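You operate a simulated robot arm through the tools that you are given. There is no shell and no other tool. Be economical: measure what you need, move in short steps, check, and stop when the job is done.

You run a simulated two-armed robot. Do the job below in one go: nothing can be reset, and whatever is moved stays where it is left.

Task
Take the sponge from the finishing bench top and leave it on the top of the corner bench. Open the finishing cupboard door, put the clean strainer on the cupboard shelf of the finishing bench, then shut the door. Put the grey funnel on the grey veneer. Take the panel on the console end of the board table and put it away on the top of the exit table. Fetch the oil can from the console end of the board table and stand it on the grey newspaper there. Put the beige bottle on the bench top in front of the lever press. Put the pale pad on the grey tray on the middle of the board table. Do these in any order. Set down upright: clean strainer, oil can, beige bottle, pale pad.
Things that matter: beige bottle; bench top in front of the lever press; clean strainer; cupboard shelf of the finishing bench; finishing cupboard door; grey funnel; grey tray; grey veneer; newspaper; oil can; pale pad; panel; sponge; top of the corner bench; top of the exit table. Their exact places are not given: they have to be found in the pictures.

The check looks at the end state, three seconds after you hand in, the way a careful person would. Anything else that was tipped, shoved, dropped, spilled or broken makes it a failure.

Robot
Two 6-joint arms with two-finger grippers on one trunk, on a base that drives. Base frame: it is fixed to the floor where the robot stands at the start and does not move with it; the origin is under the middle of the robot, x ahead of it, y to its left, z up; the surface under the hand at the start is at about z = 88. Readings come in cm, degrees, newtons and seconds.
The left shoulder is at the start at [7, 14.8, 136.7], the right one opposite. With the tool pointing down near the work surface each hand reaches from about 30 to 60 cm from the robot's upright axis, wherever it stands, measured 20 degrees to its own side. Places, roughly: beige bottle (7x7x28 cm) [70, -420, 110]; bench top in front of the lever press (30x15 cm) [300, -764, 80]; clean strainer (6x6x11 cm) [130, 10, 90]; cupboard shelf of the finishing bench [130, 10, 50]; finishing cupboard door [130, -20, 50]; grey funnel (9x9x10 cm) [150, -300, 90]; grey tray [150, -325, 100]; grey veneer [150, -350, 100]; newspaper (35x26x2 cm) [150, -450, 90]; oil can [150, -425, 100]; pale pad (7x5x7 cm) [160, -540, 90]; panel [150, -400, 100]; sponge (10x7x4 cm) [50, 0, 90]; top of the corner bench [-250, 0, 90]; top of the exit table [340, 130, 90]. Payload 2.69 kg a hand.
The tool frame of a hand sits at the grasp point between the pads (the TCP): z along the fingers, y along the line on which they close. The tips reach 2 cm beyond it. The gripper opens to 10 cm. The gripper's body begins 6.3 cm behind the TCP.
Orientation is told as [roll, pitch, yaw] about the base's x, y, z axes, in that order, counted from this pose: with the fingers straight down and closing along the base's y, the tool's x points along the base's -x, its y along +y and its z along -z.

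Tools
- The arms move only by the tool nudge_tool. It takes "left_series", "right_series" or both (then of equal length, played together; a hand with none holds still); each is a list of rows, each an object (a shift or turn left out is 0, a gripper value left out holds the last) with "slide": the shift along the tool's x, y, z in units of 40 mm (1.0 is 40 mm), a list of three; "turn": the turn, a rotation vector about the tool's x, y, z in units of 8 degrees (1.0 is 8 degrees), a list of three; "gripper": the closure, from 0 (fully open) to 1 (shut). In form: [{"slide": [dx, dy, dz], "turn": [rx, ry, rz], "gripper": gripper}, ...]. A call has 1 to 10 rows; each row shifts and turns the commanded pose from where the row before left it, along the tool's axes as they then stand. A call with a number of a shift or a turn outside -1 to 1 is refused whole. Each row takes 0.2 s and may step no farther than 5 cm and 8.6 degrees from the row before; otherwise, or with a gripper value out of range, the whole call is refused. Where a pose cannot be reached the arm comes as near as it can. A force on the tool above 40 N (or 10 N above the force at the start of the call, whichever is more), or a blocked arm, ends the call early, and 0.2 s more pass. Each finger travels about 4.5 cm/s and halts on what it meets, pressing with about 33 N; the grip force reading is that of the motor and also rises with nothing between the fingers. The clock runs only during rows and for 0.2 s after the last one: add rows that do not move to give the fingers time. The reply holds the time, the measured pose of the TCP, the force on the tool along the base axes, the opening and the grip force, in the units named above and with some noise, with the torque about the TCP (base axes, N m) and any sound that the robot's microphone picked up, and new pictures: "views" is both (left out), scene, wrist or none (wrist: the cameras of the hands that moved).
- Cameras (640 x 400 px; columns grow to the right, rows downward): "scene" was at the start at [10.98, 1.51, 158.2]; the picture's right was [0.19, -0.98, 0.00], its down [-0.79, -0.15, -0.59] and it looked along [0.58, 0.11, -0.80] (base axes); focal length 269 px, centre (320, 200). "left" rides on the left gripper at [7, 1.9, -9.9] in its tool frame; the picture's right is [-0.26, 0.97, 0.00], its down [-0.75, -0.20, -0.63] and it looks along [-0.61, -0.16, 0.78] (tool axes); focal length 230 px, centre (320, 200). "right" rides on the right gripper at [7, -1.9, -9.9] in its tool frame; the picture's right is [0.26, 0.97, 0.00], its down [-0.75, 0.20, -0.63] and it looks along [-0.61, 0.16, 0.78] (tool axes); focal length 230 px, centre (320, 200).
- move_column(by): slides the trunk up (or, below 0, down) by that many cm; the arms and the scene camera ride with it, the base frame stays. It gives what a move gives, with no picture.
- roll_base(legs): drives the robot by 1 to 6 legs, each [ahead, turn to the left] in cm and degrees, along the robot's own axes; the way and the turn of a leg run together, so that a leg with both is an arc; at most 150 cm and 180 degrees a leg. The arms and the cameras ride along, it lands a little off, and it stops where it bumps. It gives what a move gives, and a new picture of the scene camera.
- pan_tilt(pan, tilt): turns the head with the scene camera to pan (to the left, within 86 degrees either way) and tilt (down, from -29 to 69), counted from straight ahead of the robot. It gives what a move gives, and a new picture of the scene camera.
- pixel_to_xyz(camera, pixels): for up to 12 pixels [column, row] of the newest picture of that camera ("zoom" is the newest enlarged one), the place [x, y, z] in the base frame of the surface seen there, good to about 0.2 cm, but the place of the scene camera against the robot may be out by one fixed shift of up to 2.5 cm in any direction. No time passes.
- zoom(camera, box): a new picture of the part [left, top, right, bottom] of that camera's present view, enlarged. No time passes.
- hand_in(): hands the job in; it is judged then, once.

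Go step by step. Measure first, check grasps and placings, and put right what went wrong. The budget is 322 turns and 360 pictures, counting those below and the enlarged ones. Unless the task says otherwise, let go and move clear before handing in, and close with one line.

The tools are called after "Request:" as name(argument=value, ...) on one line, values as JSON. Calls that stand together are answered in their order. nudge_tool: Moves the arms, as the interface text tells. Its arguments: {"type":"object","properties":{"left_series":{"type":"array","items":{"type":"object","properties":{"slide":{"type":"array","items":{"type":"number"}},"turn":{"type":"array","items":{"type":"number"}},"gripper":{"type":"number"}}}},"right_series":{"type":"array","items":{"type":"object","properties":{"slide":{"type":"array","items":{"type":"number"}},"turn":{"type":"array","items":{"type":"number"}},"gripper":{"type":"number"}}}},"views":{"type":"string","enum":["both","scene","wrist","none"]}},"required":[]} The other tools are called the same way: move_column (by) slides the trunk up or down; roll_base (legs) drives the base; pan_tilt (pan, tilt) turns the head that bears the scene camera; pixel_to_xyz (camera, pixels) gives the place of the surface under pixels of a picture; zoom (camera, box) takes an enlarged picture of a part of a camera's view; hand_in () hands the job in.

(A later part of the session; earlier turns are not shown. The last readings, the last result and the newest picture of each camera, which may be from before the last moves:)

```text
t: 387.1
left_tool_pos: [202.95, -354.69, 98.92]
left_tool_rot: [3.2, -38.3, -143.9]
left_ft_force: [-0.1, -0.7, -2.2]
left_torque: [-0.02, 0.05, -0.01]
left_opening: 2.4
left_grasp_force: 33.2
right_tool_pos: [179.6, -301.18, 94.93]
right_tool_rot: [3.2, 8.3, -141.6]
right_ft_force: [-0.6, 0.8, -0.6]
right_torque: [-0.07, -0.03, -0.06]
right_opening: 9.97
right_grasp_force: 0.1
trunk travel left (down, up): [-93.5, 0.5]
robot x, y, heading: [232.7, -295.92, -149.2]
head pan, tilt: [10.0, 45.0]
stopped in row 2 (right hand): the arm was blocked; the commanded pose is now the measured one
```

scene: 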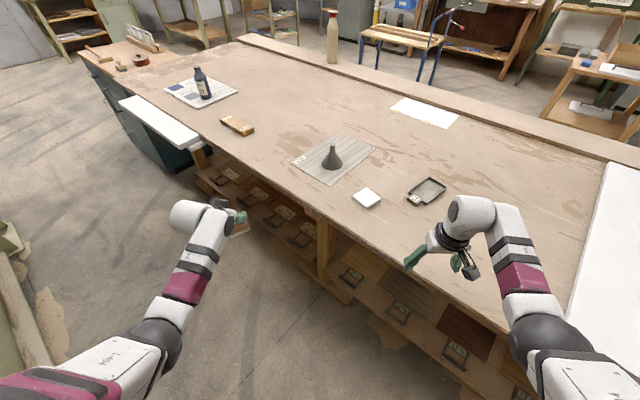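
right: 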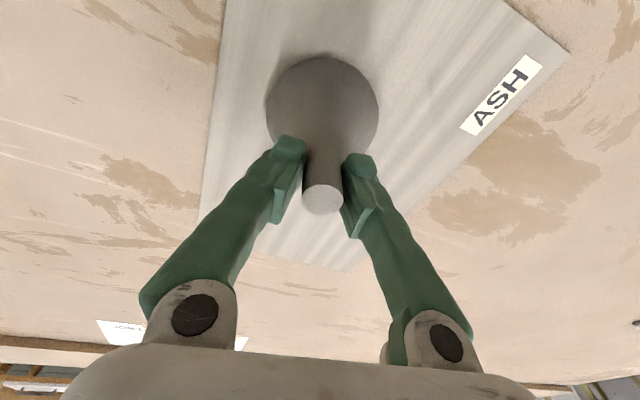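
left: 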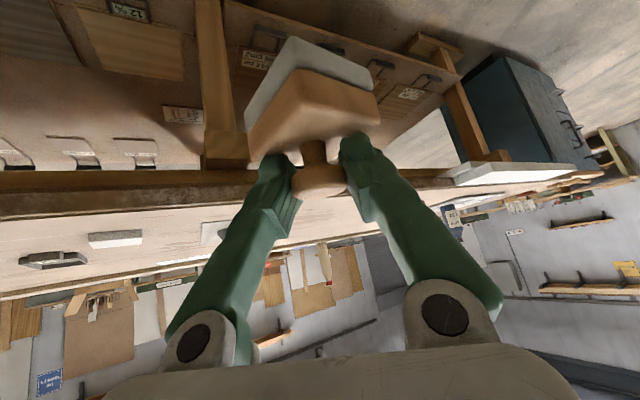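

The robot's back touched the press, and the right arm shifted a little. I'll move forward 6 cm, turn, and check the poses.

Request:
roll_base(legs=[[6, 0], [0, -30]])

Request:
nudge_tool(right_series=[{"slide": [0, 0, -0.3]}, {}], views="wrist")

```text
t: 387.9
left_tool_pos: [203.2, -354.25, 101.13]
left_tool_rot: [2.6, -41.6, -144.2]
left_ft_force: [-0.1, 1.1, 0.8]
left_torque: [0.02, -0.05, 0.03]
left_opening: 2.44
left_grasp_force: 33.1
right_tool_pos: [179.76, -301.68, 96.78]
right_tool_rot: [2.7, 3.8, -140.5]
right_ft_force: [0.3, 0.4, 0.9]
right_torque: [-0.02, 0.03, -0.03]
right_opening: 10.02
right_grasp_force: 0.0
trunk travel left (down, up): [-93.5, 0.5]
robot x, y, heading: [232.04, -296.47, -149.4]
head pan, tilt: [10.0, 45.0]
stopped in leg 1: the robot was blocked; the commanded pose is now the measured one
```

scene: 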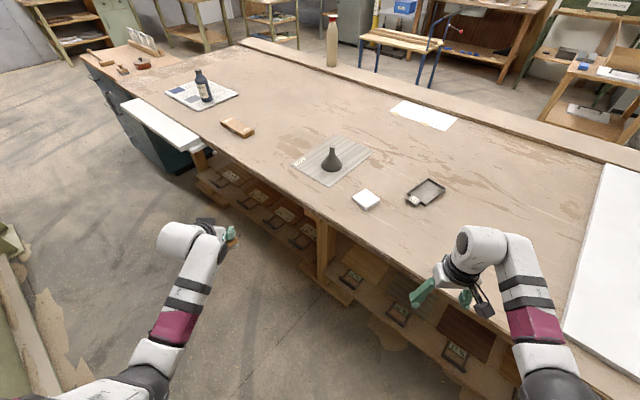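

```text
t: 388.5
left_tool_pos: [204.04, -353.68, 101.45]
left_tool_rot: [2.6, -42.2, -144.1]
left_ft_force: [0.1, 0.5, -1.3]
left_torque: [0.04, -0.04, 0.03]
left_opening: 2.41
left_grasp_force: 33.0
right_tool_pos: [180.61, -301.13, 97.06]
right_tool_rot: [2.4, 3.3, -140.7]
right_ft_force: [-0.8, -0.6, -0.5]
right_torque: [0.06, -0.03, -0.01]
right_opening: 10.0
right_grasp_force: 0.1
right hand out of reach, approached as far as the arm can: row 1
trunk travel left (down, up): [-93.5, 0.5]
robot x, y, heading: [231.93, -296.64, -149.6]
head pan, tilt: [10.0, 45.0]
```

right: 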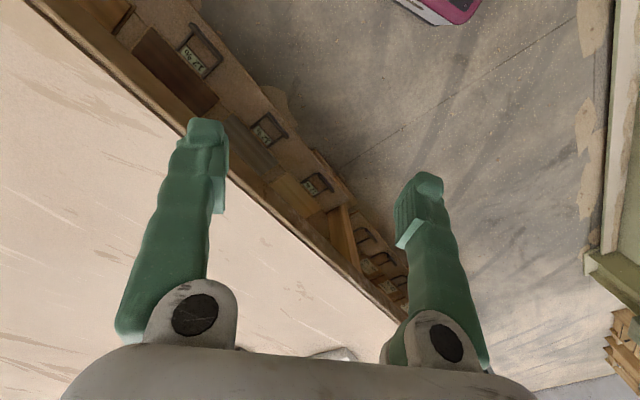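

Request:
roll_base(legs=[[0, -10]])

Request:
pan_tilt(pan=86, tilt=45)

```text
t: 389.6
left_tool_pos: [195.0, -347.95, 101.63]
left_tool_rot: [2.4, -42.5, -154.2]
left_ft_force: [-0.4, -0.2, -0.3]
left_torque: [-0.04, -0.06, 0.04]
left_opening: 2.4
left_grasp_force: 32.8
right_tool_pos: [180.74, -292.23, 97.12]
right_tool_rot: [2.7, 3.2, -149.5]
right_ft_force: [-2.3, -1.3, -2.5]
right_torque: [0.22, -0.21, 0.07]
right_opening: 10.01
right_grasp_force: 0.0
trunk travel left (down, up): [-93.5, 0.5]
robot x, y, heading: [231.85, -296.19, -159.2]
head pan, tilt: [10.0, 45.0]
```

scene: 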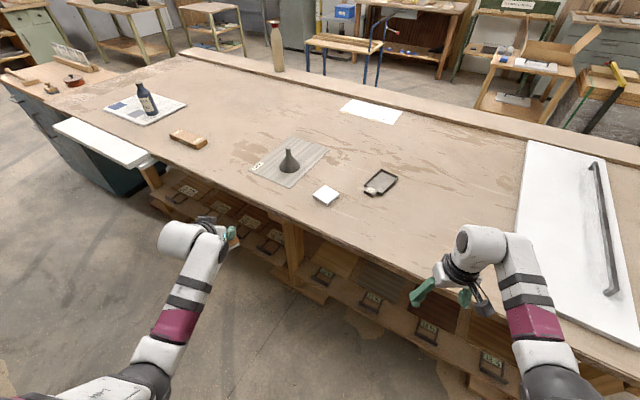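

```text
t: 391.0
left_tool_pos: [194.93, -347.89, 101.73]
left_tool_rot: [2.6, -42.5, -154.3]
left_ft_force: [0.1, -0.1, -1.1]
left_torque: [-0.02, 0.03, 0.05]
left_opening: 2.36
left_grasp_force: 32.7
right_tool_pos: [180.81, -292.06, 96.9]
right_tool_rot: [2.8, 3.0, -149.5]
right_ft_force: [0.2, -0.6, 0.2]
right_torque: [0.02, 0.0, 0.0]
right_opening: 9.99
right_grasp_force: 0.1
trunk travel left (down, up): [-93.5, 0.5]
robot x, y, heading: [231.83, -295.92, -159.7]
head pan, tilt: [85.9, 45.0]
```

scene: 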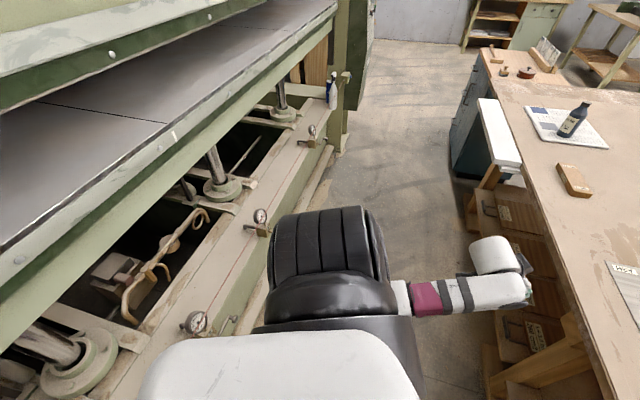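

The turn freed it; the shoulder is near the press gauges. I'll finish turning and go forward.

Request:
roll_base(legs=[[0, -20], [24, 0]])

Request:
pan_tilt(pan=10, tilt=45)

```text
t: 393.9
left_tool_pos: [155.85, -332.96, 101.77]
left_tool_rot: [2.5, -42.5, -173.9]
left_ft_force: [-0.1, 0.3, -1.3]
left_torque: [-0.01, 0.02, -0.01]
left_opening: 2.35
left_grasp_force: 32.8
right_tool_pos: [161.3, -275.72, 97.17]
right_tool_rot: [2.6, 2.9, -169.0]
right_ft_force: [0.4, 0.4, 1.2]
right_torque: [-0.03, 0.02, 0.01]
right_opening: 9.98
right_grasp_force: 0.2
trunk travel left (down, up): [-93.5, 0.5]
robot x, y, heading: [207.79, -296.51, -179.3]
head pan, tilt: [85.9, 45.0]
```

scene: 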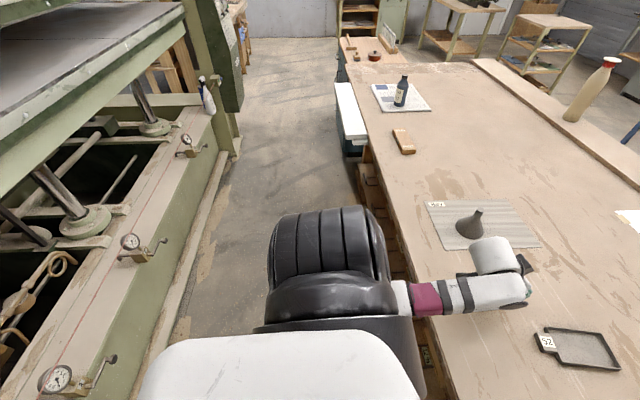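

```text
t: 395.4
left_tool_pos: [155.56, -332.99, 101.59]
left_tool_rot: [2.6, -42.4, -173.7]
left_ft_force: [0.5, -0.4, -1.1]
left_torque: [-0.03, 0.0, 0.02]
left_opening: 2.3
left_grasp_force: 33.1
right_tool_pos: [160.88, -275.6, 96.98]
right_tool_rot: [2.8, 3.0, -169.0]
right_ft_force: [0.4, 0.6, 0.0]
right_torque: [0.01, 0.0, 0.0]
right_opening: 9.98
right_grasp_force: 0.1
trunk travel left (down, up): [-93.5, 0.5]
robot x, y, heading: [207.66, -296.91, -179.1]
head pan, tilt: [10.0, 45.0]
```

scene: 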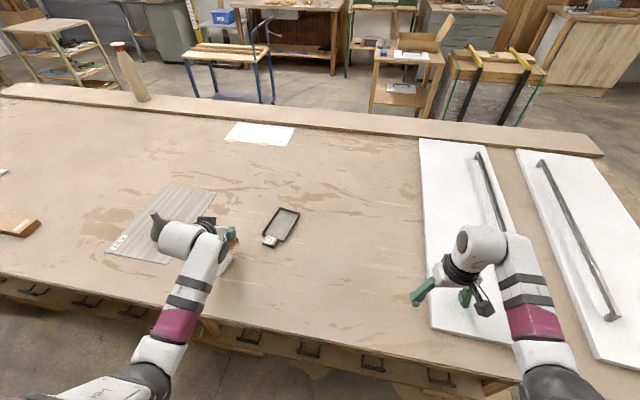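

Request:
nudge_tool(left_series=[{"turn": [-0.6, 0.02, -0.66]}, {"turn": [-0.6, 0.02, -0.66]}, {"turn": [-0.6, 0.02, -0.66]}, {"turn": [-0.6, 0.02, -0.66]}, {"turn": [-0.6, 0.02, -0.66]}, {}], views="wrist")

```text
t: 396.8
left_tool_pos: [155.7, -333.03, 101.53]
left_tool_rot: [2.2, -42.8, -137.8]
left_ft_force: [-0.1, 0.5, 0.2]
left_torque: [-0.01, -0.02, 0.02]
left_opening: 2.33
left_grasp_force: 32.8
right_tool_pos: [160.94, -275.69, 96.97]
right_tool_rot: [2.8, 3.1, -169.1]
right_ft_force: [-0.1, -0.4, -0.8]
right_torque: [-0.01, 0.03, -0.01]
right_opening: 10.0
right_grasp_force: 0.1
trunk travel left (down, up): [-93.5, 0.5]
robot x, y, heading: [207.72, -296.74, -179.0]
head pan, tilt: [10.0, 45.0]
```

left: 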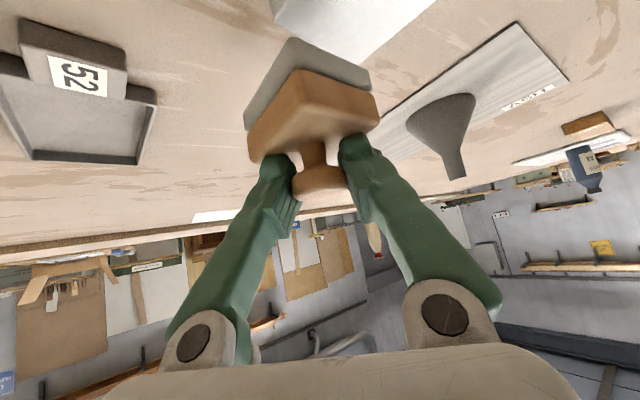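

Request:
pixel_to_xyz(camera="left", pixels=[[140, 160], [155, 95], [32, 155], [90, 120], [5, 75], [80, 75], [125, 60], [70, 140], [300, 80], [255, 150], [375, 110]])

Request:
zoom(camera="left", box=[0, 0, 400, 210])

```text
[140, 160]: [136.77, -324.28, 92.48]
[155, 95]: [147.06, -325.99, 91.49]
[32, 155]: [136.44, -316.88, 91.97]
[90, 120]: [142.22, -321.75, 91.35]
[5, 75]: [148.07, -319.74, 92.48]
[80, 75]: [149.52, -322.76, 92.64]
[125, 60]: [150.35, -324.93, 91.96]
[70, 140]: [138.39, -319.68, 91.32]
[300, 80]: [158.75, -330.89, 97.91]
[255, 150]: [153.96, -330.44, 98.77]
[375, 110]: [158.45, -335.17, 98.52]
```

```text
1.60 times, centred on (200, 105) of left
```

zoom: 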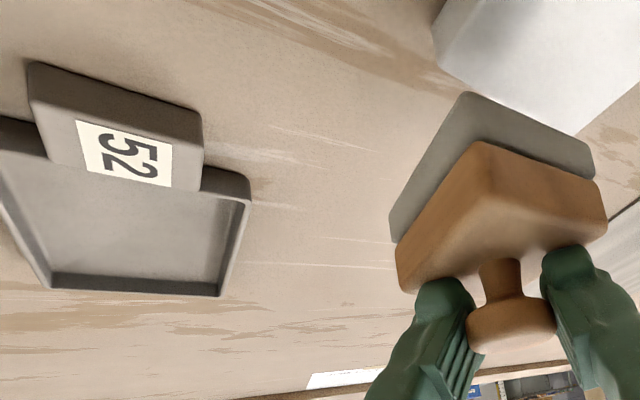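

The tray centre is (141.7, −321.3), floor z 91.3, rim 92.5, long axis ≈172°, matching the pad now. I'll move over it.

Request:
nudge_tool(left_series=[{"slide": [-0.094, -0.906, 0.054]}, {"slide": [-0.094, -0.906, 0.054]}, {"slide": [-0.094, -0.906, 0.054]}, {"slide": [-0.094, -0.906, 0.054]}, {"slide": [-0.094, -0.906, 0.054]}, {}], views="wrist")

```text
t: 398.1
left_tool_pos: [142.16, -321.47, 101.98]
left_tool_rot: [2.0, -42.8, -137.8]
left_ft_force: [0.4, -0.3, -0.7]
left_torque: [0.0, -0.02, -0.04]
left_opening: 2.33
left_grasp_force: 33.1
left hand out of reach, approached as far as the arm can: row 5
right_tool_pos: [161.16, -275.72, 97.09]
right_tool_rot: [2.7, 3.2, -169.0]
right_ft_force: [0.0, 0.2, 0.1]
right_torque: [-0.02, 0.02, -0.01]
right_opening: 9.98
right_grasp_force: 0.1
trunk travel left (down, up): [-93.5, 0.5]
robot x, y, heading: [207.77, -296.41, -178.8]
head pan, tilt: [10.0, 45.0]
```

left: 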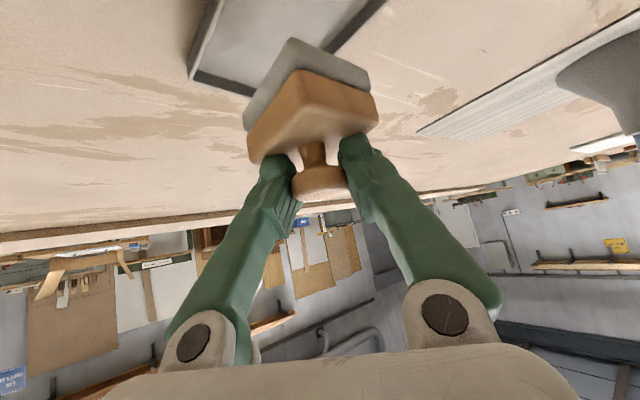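

Request:
pixel_to_xyz(camera="left", pixels=[[291, 42], [246, 112], [368, 72], [192, 82], [210, 20], [375, 12], [345, 45], [230, 60], [250, 130], [300, 75], [374, 108]])

Request:
zoom(camera="left", box=[160, 0, 440, 200])

```text
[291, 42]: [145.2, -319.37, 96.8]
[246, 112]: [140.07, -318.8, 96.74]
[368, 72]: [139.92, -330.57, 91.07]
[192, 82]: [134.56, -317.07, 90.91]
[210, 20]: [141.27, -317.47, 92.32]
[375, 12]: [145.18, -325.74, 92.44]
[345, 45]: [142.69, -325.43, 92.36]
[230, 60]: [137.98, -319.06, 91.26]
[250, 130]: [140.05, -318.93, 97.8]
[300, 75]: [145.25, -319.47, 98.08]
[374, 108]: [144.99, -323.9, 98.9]
```

```text
2.00 times, centred on (300, 100) of left
```

zoom: 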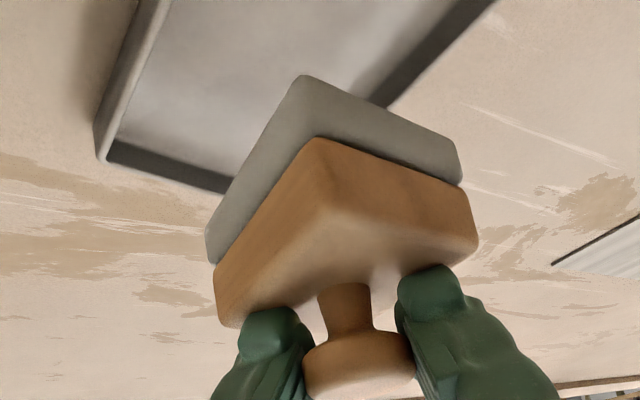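

The pad is centred over the tray with its sides parallel. I'll lower about 4.7 cm.

Request:
nudge_tool(left_series=[{"slide": [0.25, -0.01, 0.27]}, {"slide": [0.25, -0.01, 0.27]}, {"slide": [0.2, -0.01, 0.22]}, {}], views="wrist")

```text
t: 399.1
left_tool_pos: [143.73, -321.64, 98.66]
left_tool_rot: [2.3, -42.7, -138.0]
left_ft_force: [-0.4, -0.3, -0.3]
left_torque: [0.0, -0.02, 0.02]
left_opening: 2.33
left_grasp_force: 33.5
left hand out of reach, approached as far as the arm can: row 1, 2, 3
right_tool_pos: [160.94, -275.63, 97.03]
right_tool_rot: [2.8, 3.1, -169.1]
right_ft_force: [-0.4, -0.6, -0.4]
right_torque: [0.02, 0.03, 0.03]
right_opening: 10.0
right_grasp_force: 0.1
trunk travel left (down, up): [-93.5, 0.5]
robot x, y, heading: [207.7, -296.78, -179.0]
head pan, tilt: [10.0, 45.0]
```

left: 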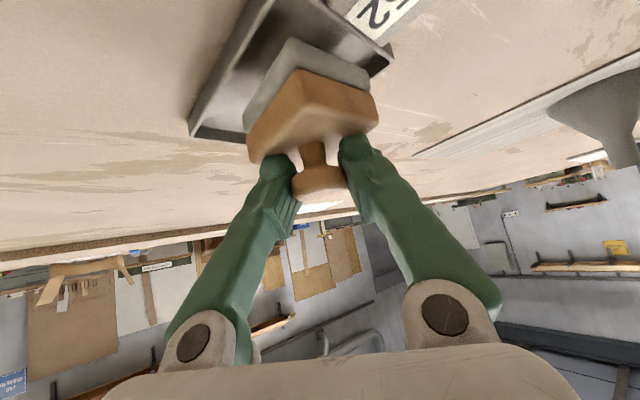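

Reach pulled it 1.6 cm toward me. I'll drive forward 2.5 cm to compensate.

Request:
roll_base(legs=[[2.5, 0]])

Request:
nudge_tool(left_series=[{}], views="wrist")

```text
t: 400.0
left_tool_pos: [141.41, -321.58, 98.75]
left_tool_rot: [2.1, -42.9, -137.9]
left_ft_force: [-0.4, 0.3, 0.0]
left_torque: [0.0, 0.05, -0.04]
left_opening: 2.33
left_grasp_force: 32.7
right_tool_pos: [158.79, -275.57, 97.1]
right_tool_rot: [2.7, 2.8, -169.1]
right_ft_force: [-0.8, -0.2, 0.4]
right_torque: [-0.03, -0.01, -0.03]
right_opening: 9.99
right_grasp_force: 0.0
trunk travel left (down, up): [-93.5, 0.5]
robot x, y, heading: [205.43, -296.95, -179.0]
head pan, tilt: [10.0, 45.0]
```

scene: 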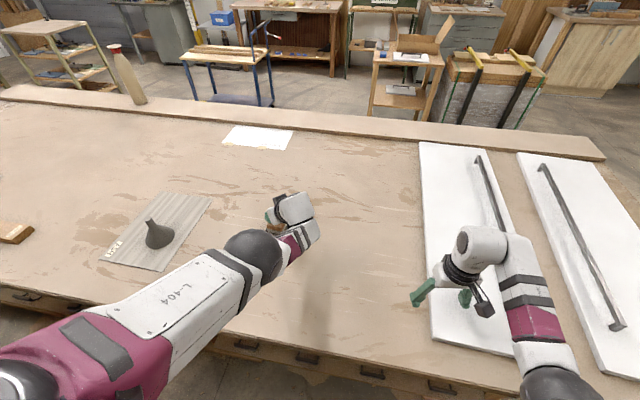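

```text
t: 400.4
left_tool_pos: [140.89, -321.65, 98.27]
left_tool_rot: [2.5, -42.6, -138.1]
left_ft_force: [-0.2, 0.2, -1.6]
left_torque: [0.0, -0.01, 0.03]
left_opening: 2.31
left_grasp_force: 33.3
right_tool_pos: [158.22, -275.72, 96.84]
right_tool_rot: [2.8, 3.3, -169.1]
right_ft_force: [-0.7, 0.4, 0.8]
right_torque: [-0.03, -0.06, 0.0]
right_opening: 10.01
right_grasp_force: 0.0
trunk travel left (down, up): [-93.5, 0.5]
robot x, y, heading: [205.48, -296.99, -179.0]
head pan, tilt: [10.0, 45.0]
```

left: 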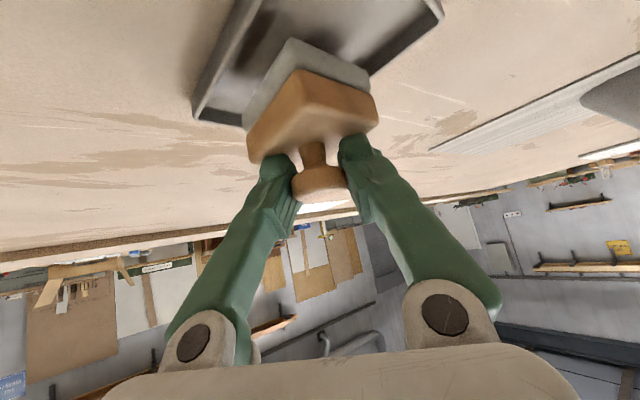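

Request:
nudge_tool(left_series=[{"slide": [0.1, 0, 0.1]}, {"slide": [0.08, 0, 0.09]}, {}], views="wrist")

```text
t: 401.2
left_tool_pos: [141.56, -321.58, 97.9]
left_tool_rot: [2.2, -42.7, -137.9]
left_ft_force: [-0.4, 0.5, -0.9]
left_torque: [0.02, 0.0, -0.02]
left_opening: 2.3
left_grasp_force: 32.6
left hand out of reach, approached as far as the arm can: row 2
right_tool_pos: [158.48, -275.5, 96.97]
right_tool_rot: [2.8, 3.0, -169.1]
right_ft_force: [0.9, 0.4, -0.2]
right_torque: [-0.01, 0.01, 0.0]
right_opening: 10.03
right_grasp_force: 0.2
trunk travel left (down, up): [-93.5, 0.5]
robot x, y, heading: [205.5, -296.77, -179.2]
head pan, tilt: [10.0, 45.0]
```

left: 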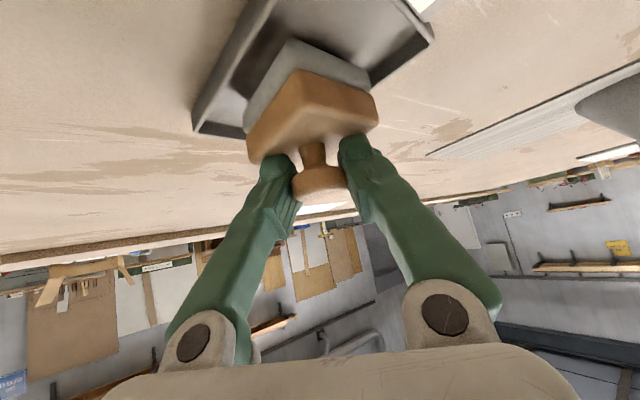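

I'll use the trunk for the last 0.7 cm straight down.

Request:
move_column(by=-0.7)

```text
t: 401.7
left_tool_pos: [141.73, -321.74, 97.06]
left_tool_rot: [2.0, -42.9, -137.9]
left_ft_force: [-0.6, 0.8, 2.4]
left_torque: [0.06, -0.09, 0.02]
left_opening: 2.31
left_grasp_force: 33.1
right_tool_pos: [158.69, -275.67, 96.36]
right_tool_rot: [2.8, 3.0, -169.1]
right_ft_force: [0.4, 0.4, -0.3]
right_torque: [-0.02, -0.02, -0.01]
right_opening: 9.99
right_grasp_force: 0.1
trunk travel left (down, up): [-92.8, 1.2]
robot x, y, heading: [205.55, -296.9, -178.9]
head pan, tilt: [10.0, 45.0]
```

Light contact (2.4 N up). I'll lower another 0.3 cm and release.

Request:
move_column(by=-0.2)

Request:
nudge_tool(left_series=[{"gripper": 0.6}, {"gripper": 0.3}, {"gripper": 0}, {"gripper": 0}], views="wrist")

```text
t: 402.2
left_tool_pos: [141.69, -321.67, 97.15]
left_tool_rot: [2.0, -43.0, -137.9]
left_ft_force: [-2.2, -1.1, 11.1]
left_torque: [0.19, -0.22, 0.02]
left_opening: 2.28
left_grasp_force: 33.2
right_tool_pos: [158.77, -275.55, 96.09]
right_tool_rot: [2.8, 3.0, -169.1]
right_ft_force: [-0.7, -0.7, -0.5]
right_torque: [0.03, -0.02, -0.02]
right_opening: 10.0
right_grasp_force: 0.1
trunk travel left (down, up): [-92.6, 1.4]
robot x, y, heading: [205.32, -296.47, -178.9]
head pan, tilt: [10.0, 45.0]
```

```text
t: 403.2
left_tool_pos: [141.9, -321.75, 96.9]
left_tool_rot: [2.1, -42.6, -138.0]
left_ft_force: [2.4, -0.6, 3.5]
left_torque: [0.18, 0.11, 0.0]
left_opening: 9.96
left_grasp_force: 0.0
right_tool_pos: [158.65, -275.68, 96.17]
right_tool_rot: [2.8, 3.0, -169.1]
right_ft_force: [0.3, -0.7, -0.3]
right_torque: [-0.02, 0.02, 0.0]
right_opening: 9.99
right_grasp_force: 0.1
trunk travel left (down, up): [-92.6, 1.4]
robot x, y, heading: [205.2, -296.69, -179.2]
head pan, tilt: [10.0, 45.0]
```

left: 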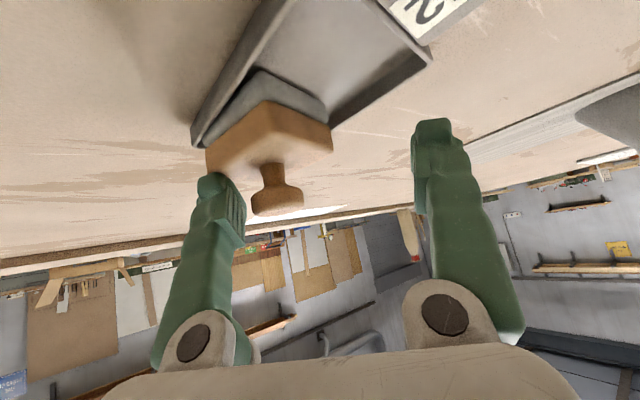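

The pad shifted with one finger while opening. I'll raise the hand straight up and look.

Request:
nudge_tool(left_series=[{"slide": [-0.17, 0.02, -0.18]}, {"slide": [-0.34, 0.01, -0.37]}, {"slide": [-0.34, 0.01, -0.37]}, {}], views="wrist")

```text
t: 404.2
left_tool_pos: [141.66, -321.67, 101.82]
left_tool_rot: [2.2, -42.9, -138.0]
left_ft_force: [0.0, 0.5, -0.2]
left_torque: [-0.07, -0.01, 0.03]
left_opening: 10.0
left_grasp_force: 0.0
right_tool_pos: [158.6, -275.67, 96.12]
right_tool_rot: [2.8, 3.0, -169.1]
right_ft_force: [0.3, -0.7, 0.3]
right_torque: [0.0, -0.02, 0.02]
right_opening: 10.02
right_grasp_force: 0.1
trunk travel left (down, up): [-92.6, 1.4]
robot x, y, heading: [205.34, -296.56, -179.1]
head pan, tilt: [10.0, 45.0]
```

left: 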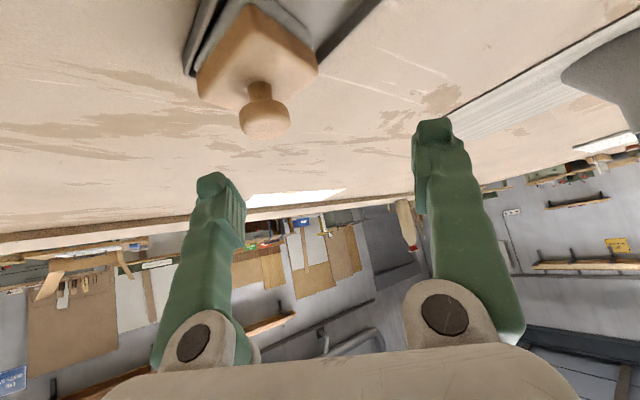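

Request:
zoom(camera="left", box=[160, 0, 360, 160])

Request:
pixel_to_xyz(camera="left", pixels=[[260, 30], [240, 5], [200, 95], [245, 65], [310, 65], [316, 75], [262, 120], [205, 45], [187, 70], [345, 25], [230, 105]])

```text
2.50 times, centred on (260, 80) of left
```

zoom: 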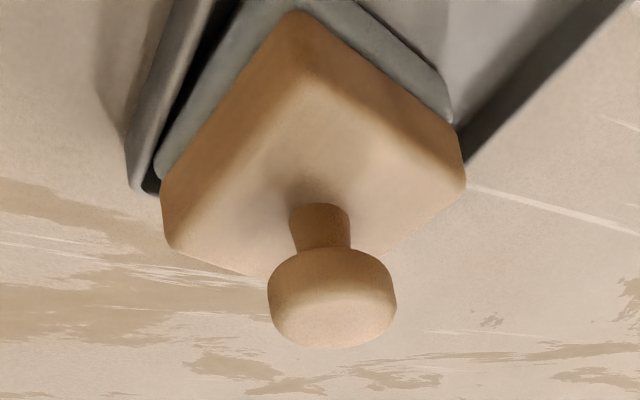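

```text
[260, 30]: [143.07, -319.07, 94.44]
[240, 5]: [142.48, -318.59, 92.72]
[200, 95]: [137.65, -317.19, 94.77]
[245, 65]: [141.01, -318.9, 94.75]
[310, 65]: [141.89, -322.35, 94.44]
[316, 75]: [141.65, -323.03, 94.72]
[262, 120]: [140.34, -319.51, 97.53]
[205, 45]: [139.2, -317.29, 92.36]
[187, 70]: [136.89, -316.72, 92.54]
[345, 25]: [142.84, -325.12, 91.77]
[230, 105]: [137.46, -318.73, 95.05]
```

The pad sits flat inside the tray (top z≈94.6). Next the panel: I'll back off and turn the left hand to point down with its fingers closing along x.

Request:
roll_base(legs=[[-18, 0]])

Request:
nudge_tool(left_series=[{"slide": [0.6, 0, -0.4], "turn": [0, 0.9, 0]}, {"slide": [0.7, 0, -0.3], "turn": [0, 0.9, 0]}, {"slide": [0.7, 0, -0.2], "turn": [0, 0.9, 0]}, {"slide": [0.5, 0, 0], "turn": [0, 0.9, 0]}, {"turn": [0, 0.9, 0]}, {"turn": [0, 0.8, 0]}, {}], views="none")

```text
t: 405.7
left_tool_pos: [159.66, -321.66, 101.94]
left_tool_rot: [2.1, -42.8, -137.7]
left_ft_force: [0.0, -0.2, -0.3]
left_torque: [0.02, -0.02, -0.02]
left_opening: 10.01
left_grasp_force: 0.1
right_tool_pos: [176.4, -275.53, 96.13]
right_tool_rot: [2.7, 3.1, -168.8]
right_ft_force: [0.8, -0.7, 0.6]
right_torque: [-0.01, -0.01, 0.03]
right_opening: 10.0
right_grasp_force: 0.0
trunk travel left (down, up): [-92.6, 1.4]
robot x, y, heading: [222.91, -296.35, -178.8]
head pan, tilt: [10.0, 45.0]
```

scene: 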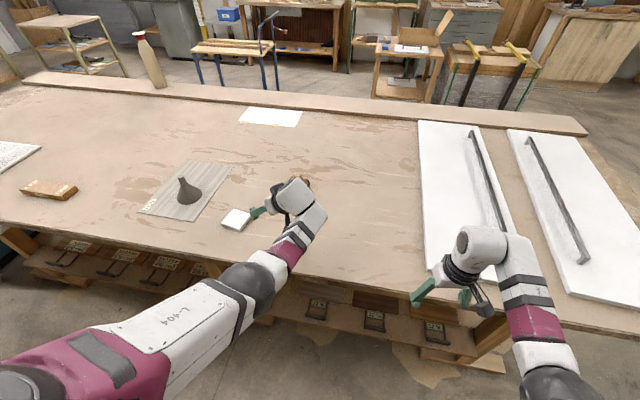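

```text
t: 407.3
left_tool_pos: [167.38, -314.54, 99.5]
left_tool_rot: [1.5, -0.3, -136.3]
left_ft_force: [0.0, 0.4, -0.7]
left_torque: [-0.02, 0.04, -0.05]
left_opening: 10.0
left_grasp_force: 0.0
right_tool_pos: [176.42, -275.5, 96.1]
right_tool_rot: [2.7, 3.0, -168.8]
right_ft_force: [-0.1, -0.5, -0.5]
right_torque: [0.01, -0.01, 0.0]
right_opening: 10.02
right_grasp_force: 0.1
trunk travel left (down, up): [-92.6, 1.4]
robot x, y, heading: [223.07, -296.58, -178.8]
head pan, tilt: [10.0, 45.0]
```

Request:
nudge_tool(left_series=[{"turn": [0, 0, -0.93]}, {"turn": [0, 0, -0.93]}, {"turn": [0, 0, -0.93]}, {"turn": [0, 0, -0.93]}, {"turn": [0, 0, -0.93]}, {"turn": [0, 0, -0.93]}, {}], views="none")

Request:
roll_base(legs=[[0, 89], [91, 0], [0, -90], [8, 0]])

Request:
nudge_tool(left_series=[{}], views="wrist")

```text
t: 408.9
left_tool_pos: [167.22, -314.29, 99.49]
left_tool_rot: [0.9, -1.4, -91.6]
left_ft_force: [0.3, 0.4, -0.2]
left_torque: [0.0, 0.01, 0.0]
left_opening: 10.03
left_grasp_force: 0.0
right_tool_pos: [176.41, -275.5, 96.12]
right_tool_rot: [2.8, 3.1, -168.9]
right_ft_force: [0.1, 0.3, -0.9]
right_torque: [0.0, -0.02, -0.05]
right_opening: 10.01
right_grasp_force: 0.1
trunk travel left (down, up): [-92.6, 1.4]
robot x, y, heading: [223.12, -296.34, -178.9]
head pan, tilt: [10.0, 45.0]
```

```text
t: 422.4
left_tool_pos: [164.62, -404.13, 99.42]
left_tool_rot: [2.4, -2.2, -90.9]
left_ft_force: [-1.4, -0.4, -0.4]
left_torque: [-0.05, -0.07, -0.02]
left_opening: 9.99
left_grasp_force: 0.0
right_tool_pos: [173.06, -364.63, 97.39]
right_tool_rot: [2.4, 1.2, -167.5]
right_ft_force: [0.1, 0.2, 0.4]
right_torque: [-0.01, -0.05, 0.02]
right_opening: 9.98
right_grasp_force: 0.1
trunk travel left (down, up): [-92.6, 1.4]
robot x, y, heading: [215.85, -385.41, -179.0]
head pan, tilt: [10.0, 45.0]
stopped in leg 4: the robot was blocked; the commanded pose is now the measured one
```

scene: 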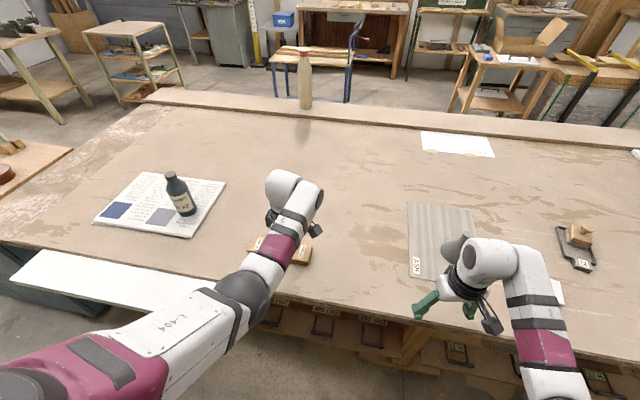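

```text
t: 422.8
left_tool_pos: [163.84, -404.08, 98.94]
left_tool_rot: [3.0, -2.2, -90.9]
left_ft_force: [-0.1, -0.3, -0.7]
left_torque: [-0.01, 0.01, 0.0]
left_opening: 9.99
left_grasp_force: 0.0
right_tool_pos: [172.28, -364.61, 96.88]
right_tool_rot: [2.5, 1.7, -167.7]
right_ft_force: [-0.1, -0.2, 0.4]
right_torque: [-0.01, 0.0, 0.0]
right_opening: 10.01
right_grasp_force: 0.1
trunk travel left (down, up): [-92.6, 1.4]
robot x, y, heading: [216.06, -385.67, -178.7]
head pan, tilt: [10.0, 45.0]
```

left: 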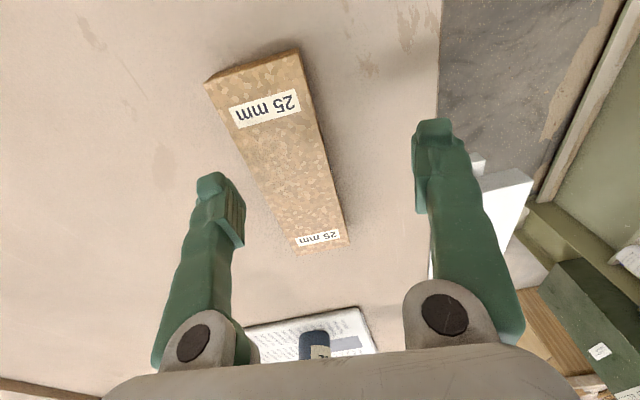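

Request:
pixel_to_xyz(camera="left", pixels=[[208, 82], [296, 55], [345, 238], [298, 250], [280, 150], [250, 165], [325, 150]])

```text
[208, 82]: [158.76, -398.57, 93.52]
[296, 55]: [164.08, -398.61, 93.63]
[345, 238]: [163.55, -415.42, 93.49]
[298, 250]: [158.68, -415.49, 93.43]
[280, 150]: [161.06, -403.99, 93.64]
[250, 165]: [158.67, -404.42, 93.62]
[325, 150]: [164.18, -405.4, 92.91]
```

The panel is centred at (161.2, −407), 5.2 cm wide, top z 93.6. I'll centre over it, descend and close.

Request:
nudge_tool(left_series=[{"slide": [-0.37, -0.33, 0]}, {"slide": [-0.36, -0.32, 0]}, {"slide": [0, 0, 0.7]}, {"slide": [0, 0, 0.65]}, {}], views="wrist")

```text
t: 424.0
left_tool_pos: [161.54, -407.12, 93.52]
left_tool_rot: [2.9, -2.3, -90.9]
left_ft_force: [0.3, -0.5, 0.4]
left_torque: [0.01, -0.01, 0.03]
left_opening: 9.99
left_grasp_force: 0.1
right_tool_pos: [172.18, -364.69, 97.07]
right_tool_rot: [2.5, 1.6, -167.7]
right_ft_force: [0.1, -0.3, 0.1]
right_torque: [-0.02, 0.0, 0.01]
right_opening: 10.01
right_grasp_force: 0.0
trunk travel left (down, up): [-92.6, 1.4]
robot x, y, heading: [216.3, -385.7, -178.8]
head pan, tilt: [10.0, 45.0]
```

left: 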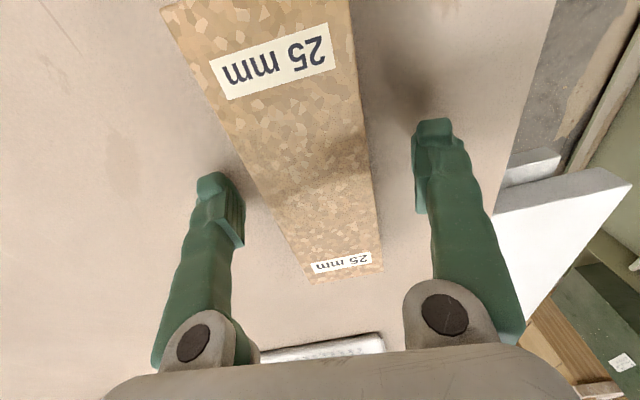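

Request:
nudge_tool(left_series=[{"gripper": 1}, {"gripper": 1}, {"gripper": 1}, {"gripper": 1}, {"gripper": 1}, {"gripper": 1}, {"slide": [0, 0, -0.6], "gripper": 1}, {"slide": [0, 0, -0.6]}, {}], views="wrist")

```text
t: 426.0
left_tool_pos: [161.36, -406.9, 98.22]
left_tool_rot: [3.0, -2.4, -90.9]
left_ft_force: [0.6, -0.1, -1.5]
left_torque: [-0.01, 0.01, 0.01]
left_opening: 5.91
left_grasp_force: 32.6
right_tool_pos: [172.21, -364.69, 97.02]
right_tool_rot: [2.5, 1.7, -167.7]
right_ft_force: [0.2, -0.4, 0.4]
right_torque: [0.01, -0.01, 0.0]
right_opening: 9.99
right_grasp_force: 0.0
trunk travel left (down, up): [-92.6, 1.4]
robot x, y, heading: [216.6, -385.7, -178.6]
head pan, tilt: [10.0, 45.0]
```

left: 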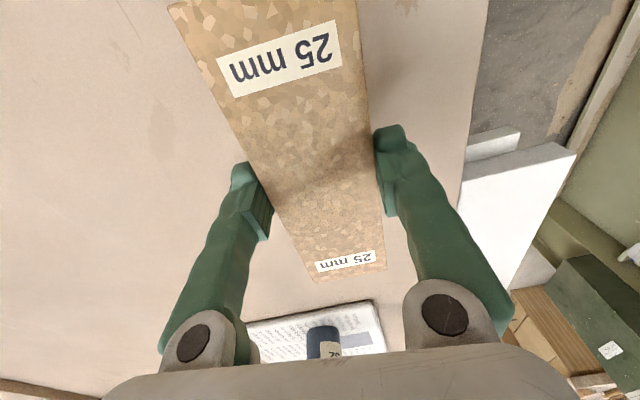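

The panel is held. I'll back out of the aisle and drive north toward the exit table.

Request:
roll_base(legs=[[-9, 0], [0, -91.5], [140, 0], [130, 0]])

Request:
pan_tilt(pan=-25, tilt=20)

```text
t: 443.7
left_tool_pos: [218.85, -59.85, 98.41]
left_tool_rot: [2.7, -2.3, 175.3]
left_ft_force: [-0.5, -0.1, -1.5]
left_torque: [0.04, -0.02, 0.0]
left_opening: 5.89
left_grasp_force: 32.9
right_tool_pos: [260.39, -73.76, 96.96]
right_tool_rot: [2.5, 1.6, 98.6]
right_ft_force: [0.2, 0.0, 0.6]
right_torque: [-0.02, -0.01, -0.06]
right_opening: 9.98
right_grasp_force: 0.0
trunk travel left (down, up): [-92.6, 1.4]
robot x, y, heading: [236.32, -116.16, 87.4]
head pan, tilt: [10.0, 45.0]
```

scene: 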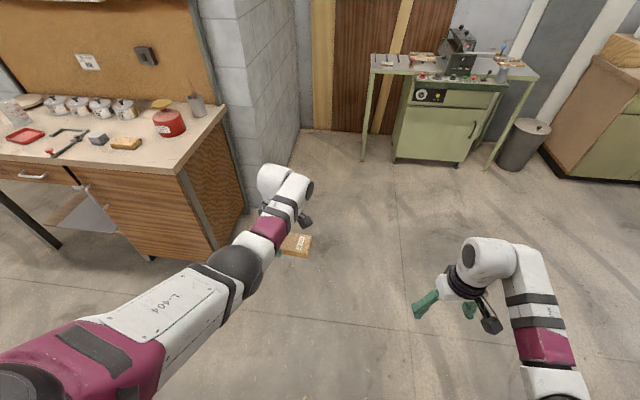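

```text
t: 444.7
left_tool_pos: [218.91, -59.87, 98.34]
left_tool_rot: [3.0, -2.3, 175.4]
left_ft_force: [0.5, 0.4, -1.9]
left_torque: [-0.03, -0.04, -0.02]
left_opening: 5.89
left_grasp_force: 32.9
right_tool_pos: [260.46, -73.59, 97.05]
right_tool_rot: [2.4, 1.7, 98.5]
right_ft_force: [0.3, 0.0, 0.1]
right_torque: [0.01, 0.0, -0.03]
right_opening: 10.02
right_grasp_force: 0.0
trunk travel left (down, up): [-92.6, 1.4]
robot x, y, heading: [236.21, -115.75, 87.2]
head pan, tilt: [-25.0, 20.0]
```

scene: 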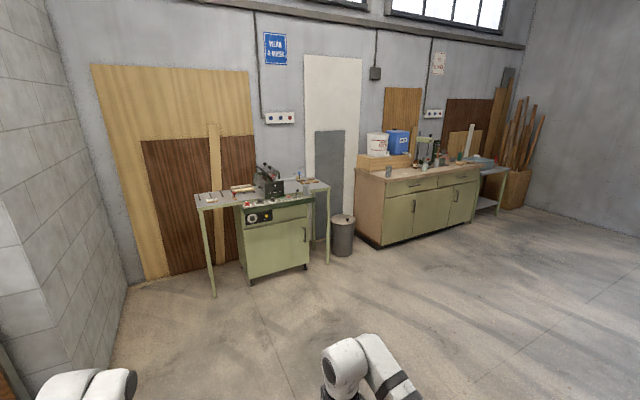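

Request:
pixel_to_xyz(camera="scene", pixels=[[230, 198], [320, 185], [380, 178], [440, 168], [470, 165], [495, 170], [385, 245], [215, 295], [345, 250]])

Request:
zoom(camera="scene", box=[180, 110, 540, 300])

```text
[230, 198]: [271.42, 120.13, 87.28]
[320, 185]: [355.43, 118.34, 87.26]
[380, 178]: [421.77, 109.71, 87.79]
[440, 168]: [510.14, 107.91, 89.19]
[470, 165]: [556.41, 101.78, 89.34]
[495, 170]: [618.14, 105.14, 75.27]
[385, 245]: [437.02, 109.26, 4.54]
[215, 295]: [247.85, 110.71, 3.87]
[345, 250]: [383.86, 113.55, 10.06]
```

```text
1.78 times, centred on (360, 205) of scene
```

zoom: 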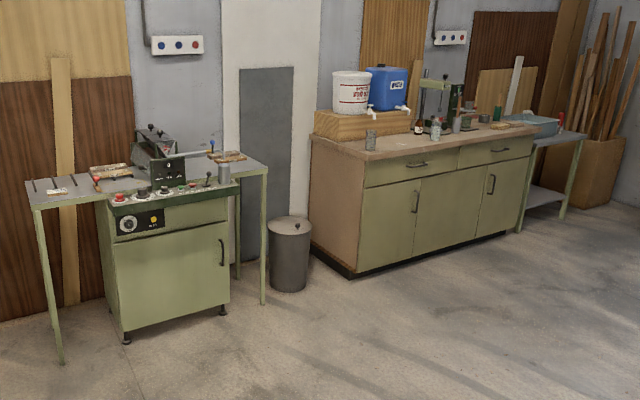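

The machine's right-hand wing, near (345, 130), matches the exit table. I'll drive toward it for a closer look.

Request:
roll_base(legs=[[0, -34.4], [100, 0], [100, 0], [0, 37]])

Request:
pan_tilt(pan=10, tilt=40)

```text
t: 457.9
left_tool_pos: [341.17, 102.95, 98.18]
left_tool_rot: [2.6, -0.2, 172.9]
left_ft_force: [8.4, -3.4, -2.0]
left_torque: [-0.07, -0.03, 0.2]
left_opening: 5.89
left_grasp_force: 33.2
right_tool_pos: [380.88, 88.36, 96.6]
right_tool_rot: [2.6, 2.0, 98.7]
right_ft_force: [-0.2, 0.1, 0.3]
right_torque: [0.03, 0.02, 0.02]
right_opening: 10.0
right_grasp_force: 0.1
trunk travel left (down, up): [-92.6, 1.4]
robot x, y, heading: [355.8, 46.0, 85.0]
head pan, tilt: [-25.0, 20.0]
stopped in leg 4: the force on the tool passed its limit at 49 N (the readings are from after the stop); the commanded pose is now the measured one
```

scene: 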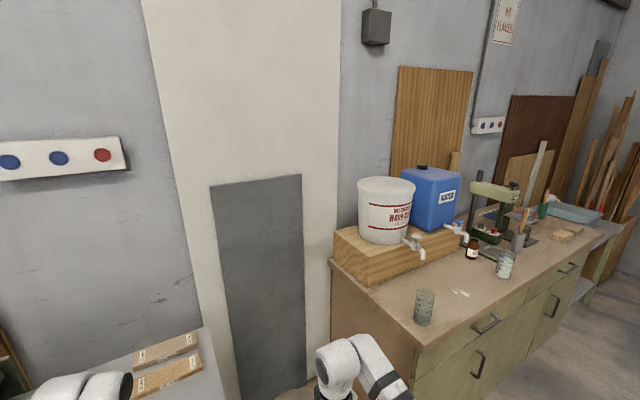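

```text
t: 458.9
left_tool_pos: [341.22, 102.91, 98.43]
left_tool_rot: [2.4, -0.4, 172.8]
left_ft_force: [9.6, -3.7, -6.2]
left_torque: [-0.06, -0.27, 0.17]
left_opening: 5.91
left_grasp_force: 33.5
right_tool_pos: [380.9, 88.2, 96.63]
right_tool_rot: [2.6, 2.0, 98.6]
right_ft_force: [-0.9, -0.3, 1.0]
right_torque: [-0.01, -0.02, -0.02]
right_opening: 9.99
right_grasp_force: 0.0
trunk travel left (down, up): [-92.6, 1.4]
robot x, y, heading: [355.94, 46.44, 85.0]
head pan, tilt: [10.0, 40.0]
```

scene: 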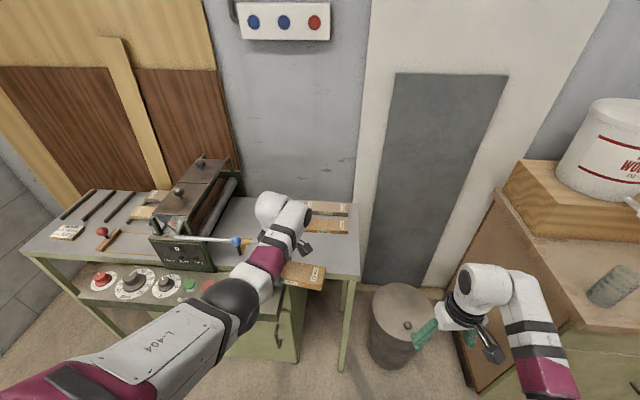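

The left hand touched the machine's blue-knobbed lever. I'll turn back right, away from it, and look.

Request:
roll_base(legs=[[0, -6], [-12, 0]])

Request:
pan_tilt(pan=25, tilt=38)

Request:
zoom(camera="scene", box=[120, 120, 480, 330])

```text
t: 460.7
left_tool_pos: [344.96, 93.97, 97.83]
left_tool_rot: [3.2, -0.3, 166.9]
left_ft_force: [0.7, -0.6, 0.5]
left_torque: [0.06, 0.06, 0.02]
left_opening: 5.88
left_grasp_force: 33.0
right_tool_pos: [382.9, 75.06, 96.15]
right_tool_rot: [2.6, 2.7, 92.6]
right_ft_force: [0.8, 0.5, 1.0]
right_torque: [0.03, 0.01, 0.0]
right_opening: 9.98
right_grasp_force: 0.1
trunk travel left (down, up): [-92.6, 1.4]
robot x, y, heading: [353.79, 34.46, 79.3]
head pan, tilt: [10.0, 40.0]
```

scene: 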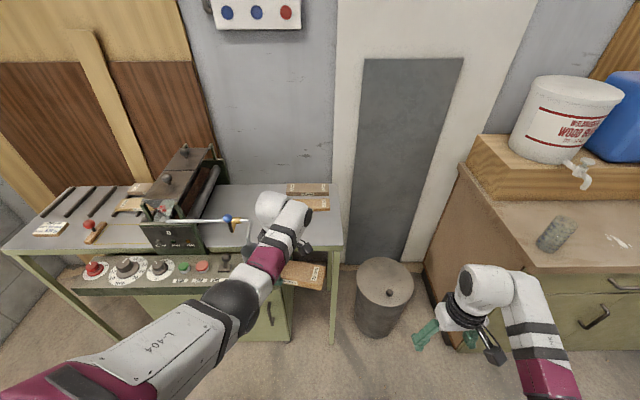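

```text
t: 461.5
left_tool_pos: [344.85, 93.03, 98.27]
left_tool_rot: [2.4, -0.4, 167.0]
left_ft_force: [0.9, 1.6, -2.1]
left_torque: [-0.03, 0.07, -0.01]
left_opening: 5.89
left_grasp_force: 33.2
right_tool_pos: [382.81, 74.13, 96.62]
right_tool_rot: [2.4, 2.1, 92.7]
right_ft_force: [0.0, 0.6, -0.3]
right_torque: [-0.04, 0.04, -0.01]
right_opening: 10.01
right_grasp_force: 0.2
trunk travel left (down, up): [-92.6, 1.4]
robot x, y, heading: [353.12, 34.79, 78.9]
head pan, tilt: [25.0, 38.0]
```

scene: 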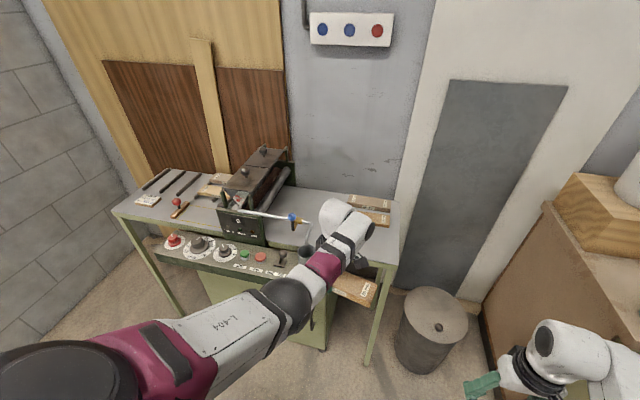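

```text
1.78 times, centred on (300, 225) of scene
```

zoom: 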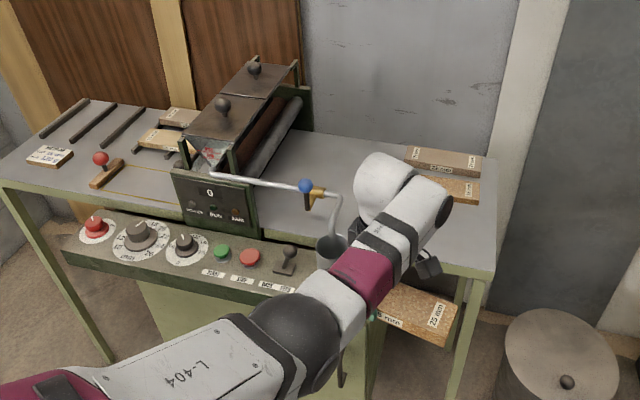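

Request:
pixel_to_xyz(camera="scene", pixels=[[398, 262], [398, 215], [370, 215], [350, 200], [330, 205], [305, 252], [293, 218], [385, 240], [320, 222], [305, 240], [345, 220]])

Request:
nudge_tool(left_series=[{}], views="wrist")

```text
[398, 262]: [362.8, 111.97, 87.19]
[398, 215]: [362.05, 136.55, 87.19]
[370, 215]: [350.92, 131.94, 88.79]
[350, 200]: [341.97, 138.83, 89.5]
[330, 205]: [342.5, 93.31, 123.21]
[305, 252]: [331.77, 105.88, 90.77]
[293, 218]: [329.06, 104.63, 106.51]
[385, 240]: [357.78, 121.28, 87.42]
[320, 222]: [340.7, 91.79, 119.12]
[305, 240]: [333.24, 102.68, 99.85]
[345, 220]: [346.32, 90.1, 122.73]
```

```text
t: 461.9
left_tool_pos: [344.55, 92.13, 98.68]
left_tool_rot: [2.1, -0.3, 166.9]
left_ft_force: [-0.5, 0.4, -1.8]
left_torque: [-0.02, 0.06, -0.04]
left_opening: 5.88
left_grasp_force: 33.4
right_tool_pos: [382.55, 73.35, 96.97]
right_tool_rot: [2.5, 1.7, 92.7]
right_ft_force: [-0.1, -0.4, 0.3]
right_torque: [0.01, 0.02, 0.0]
right_opening: 10.01
right_grasp_force: 0.1
trunk travel left (down, up): [-92.6, 1.4]
robot x, y, heading: [353.15, 34.29, 78.9]
head pan, tilt: [25.0, 38.0]
```

left: 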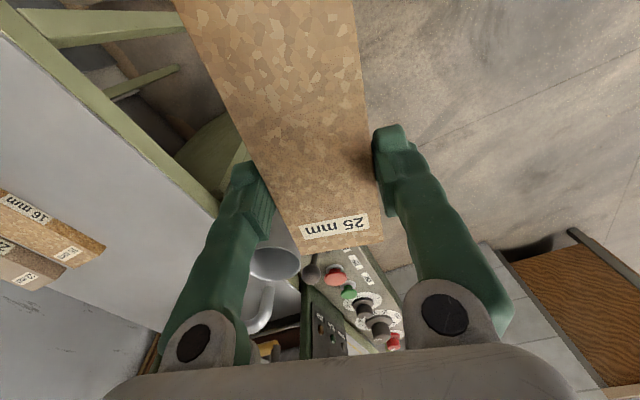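

Request:
pixel_to_xyz(camera="left", pixels=[[60, 150], [200, 195], [130, 250], [50, 220], [100, 245], [275, 262], [262, 275], [260, 310], [20, 40], [215, 212], [70, 265], [240, 300]])

```text
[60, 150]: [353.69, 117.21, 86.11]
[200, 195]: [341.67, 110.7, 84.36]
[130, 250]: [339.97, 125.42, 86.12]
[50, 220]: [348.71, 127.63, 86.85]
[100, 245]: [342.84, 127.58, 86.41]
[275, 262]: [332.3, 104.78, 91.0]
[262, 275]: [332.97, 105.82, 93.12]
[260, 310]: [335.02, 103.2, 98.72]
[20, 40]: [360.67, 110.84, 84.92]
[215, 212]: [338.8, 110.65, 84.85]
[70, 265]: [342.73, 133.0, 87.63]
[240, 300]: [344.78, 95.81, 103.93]
```

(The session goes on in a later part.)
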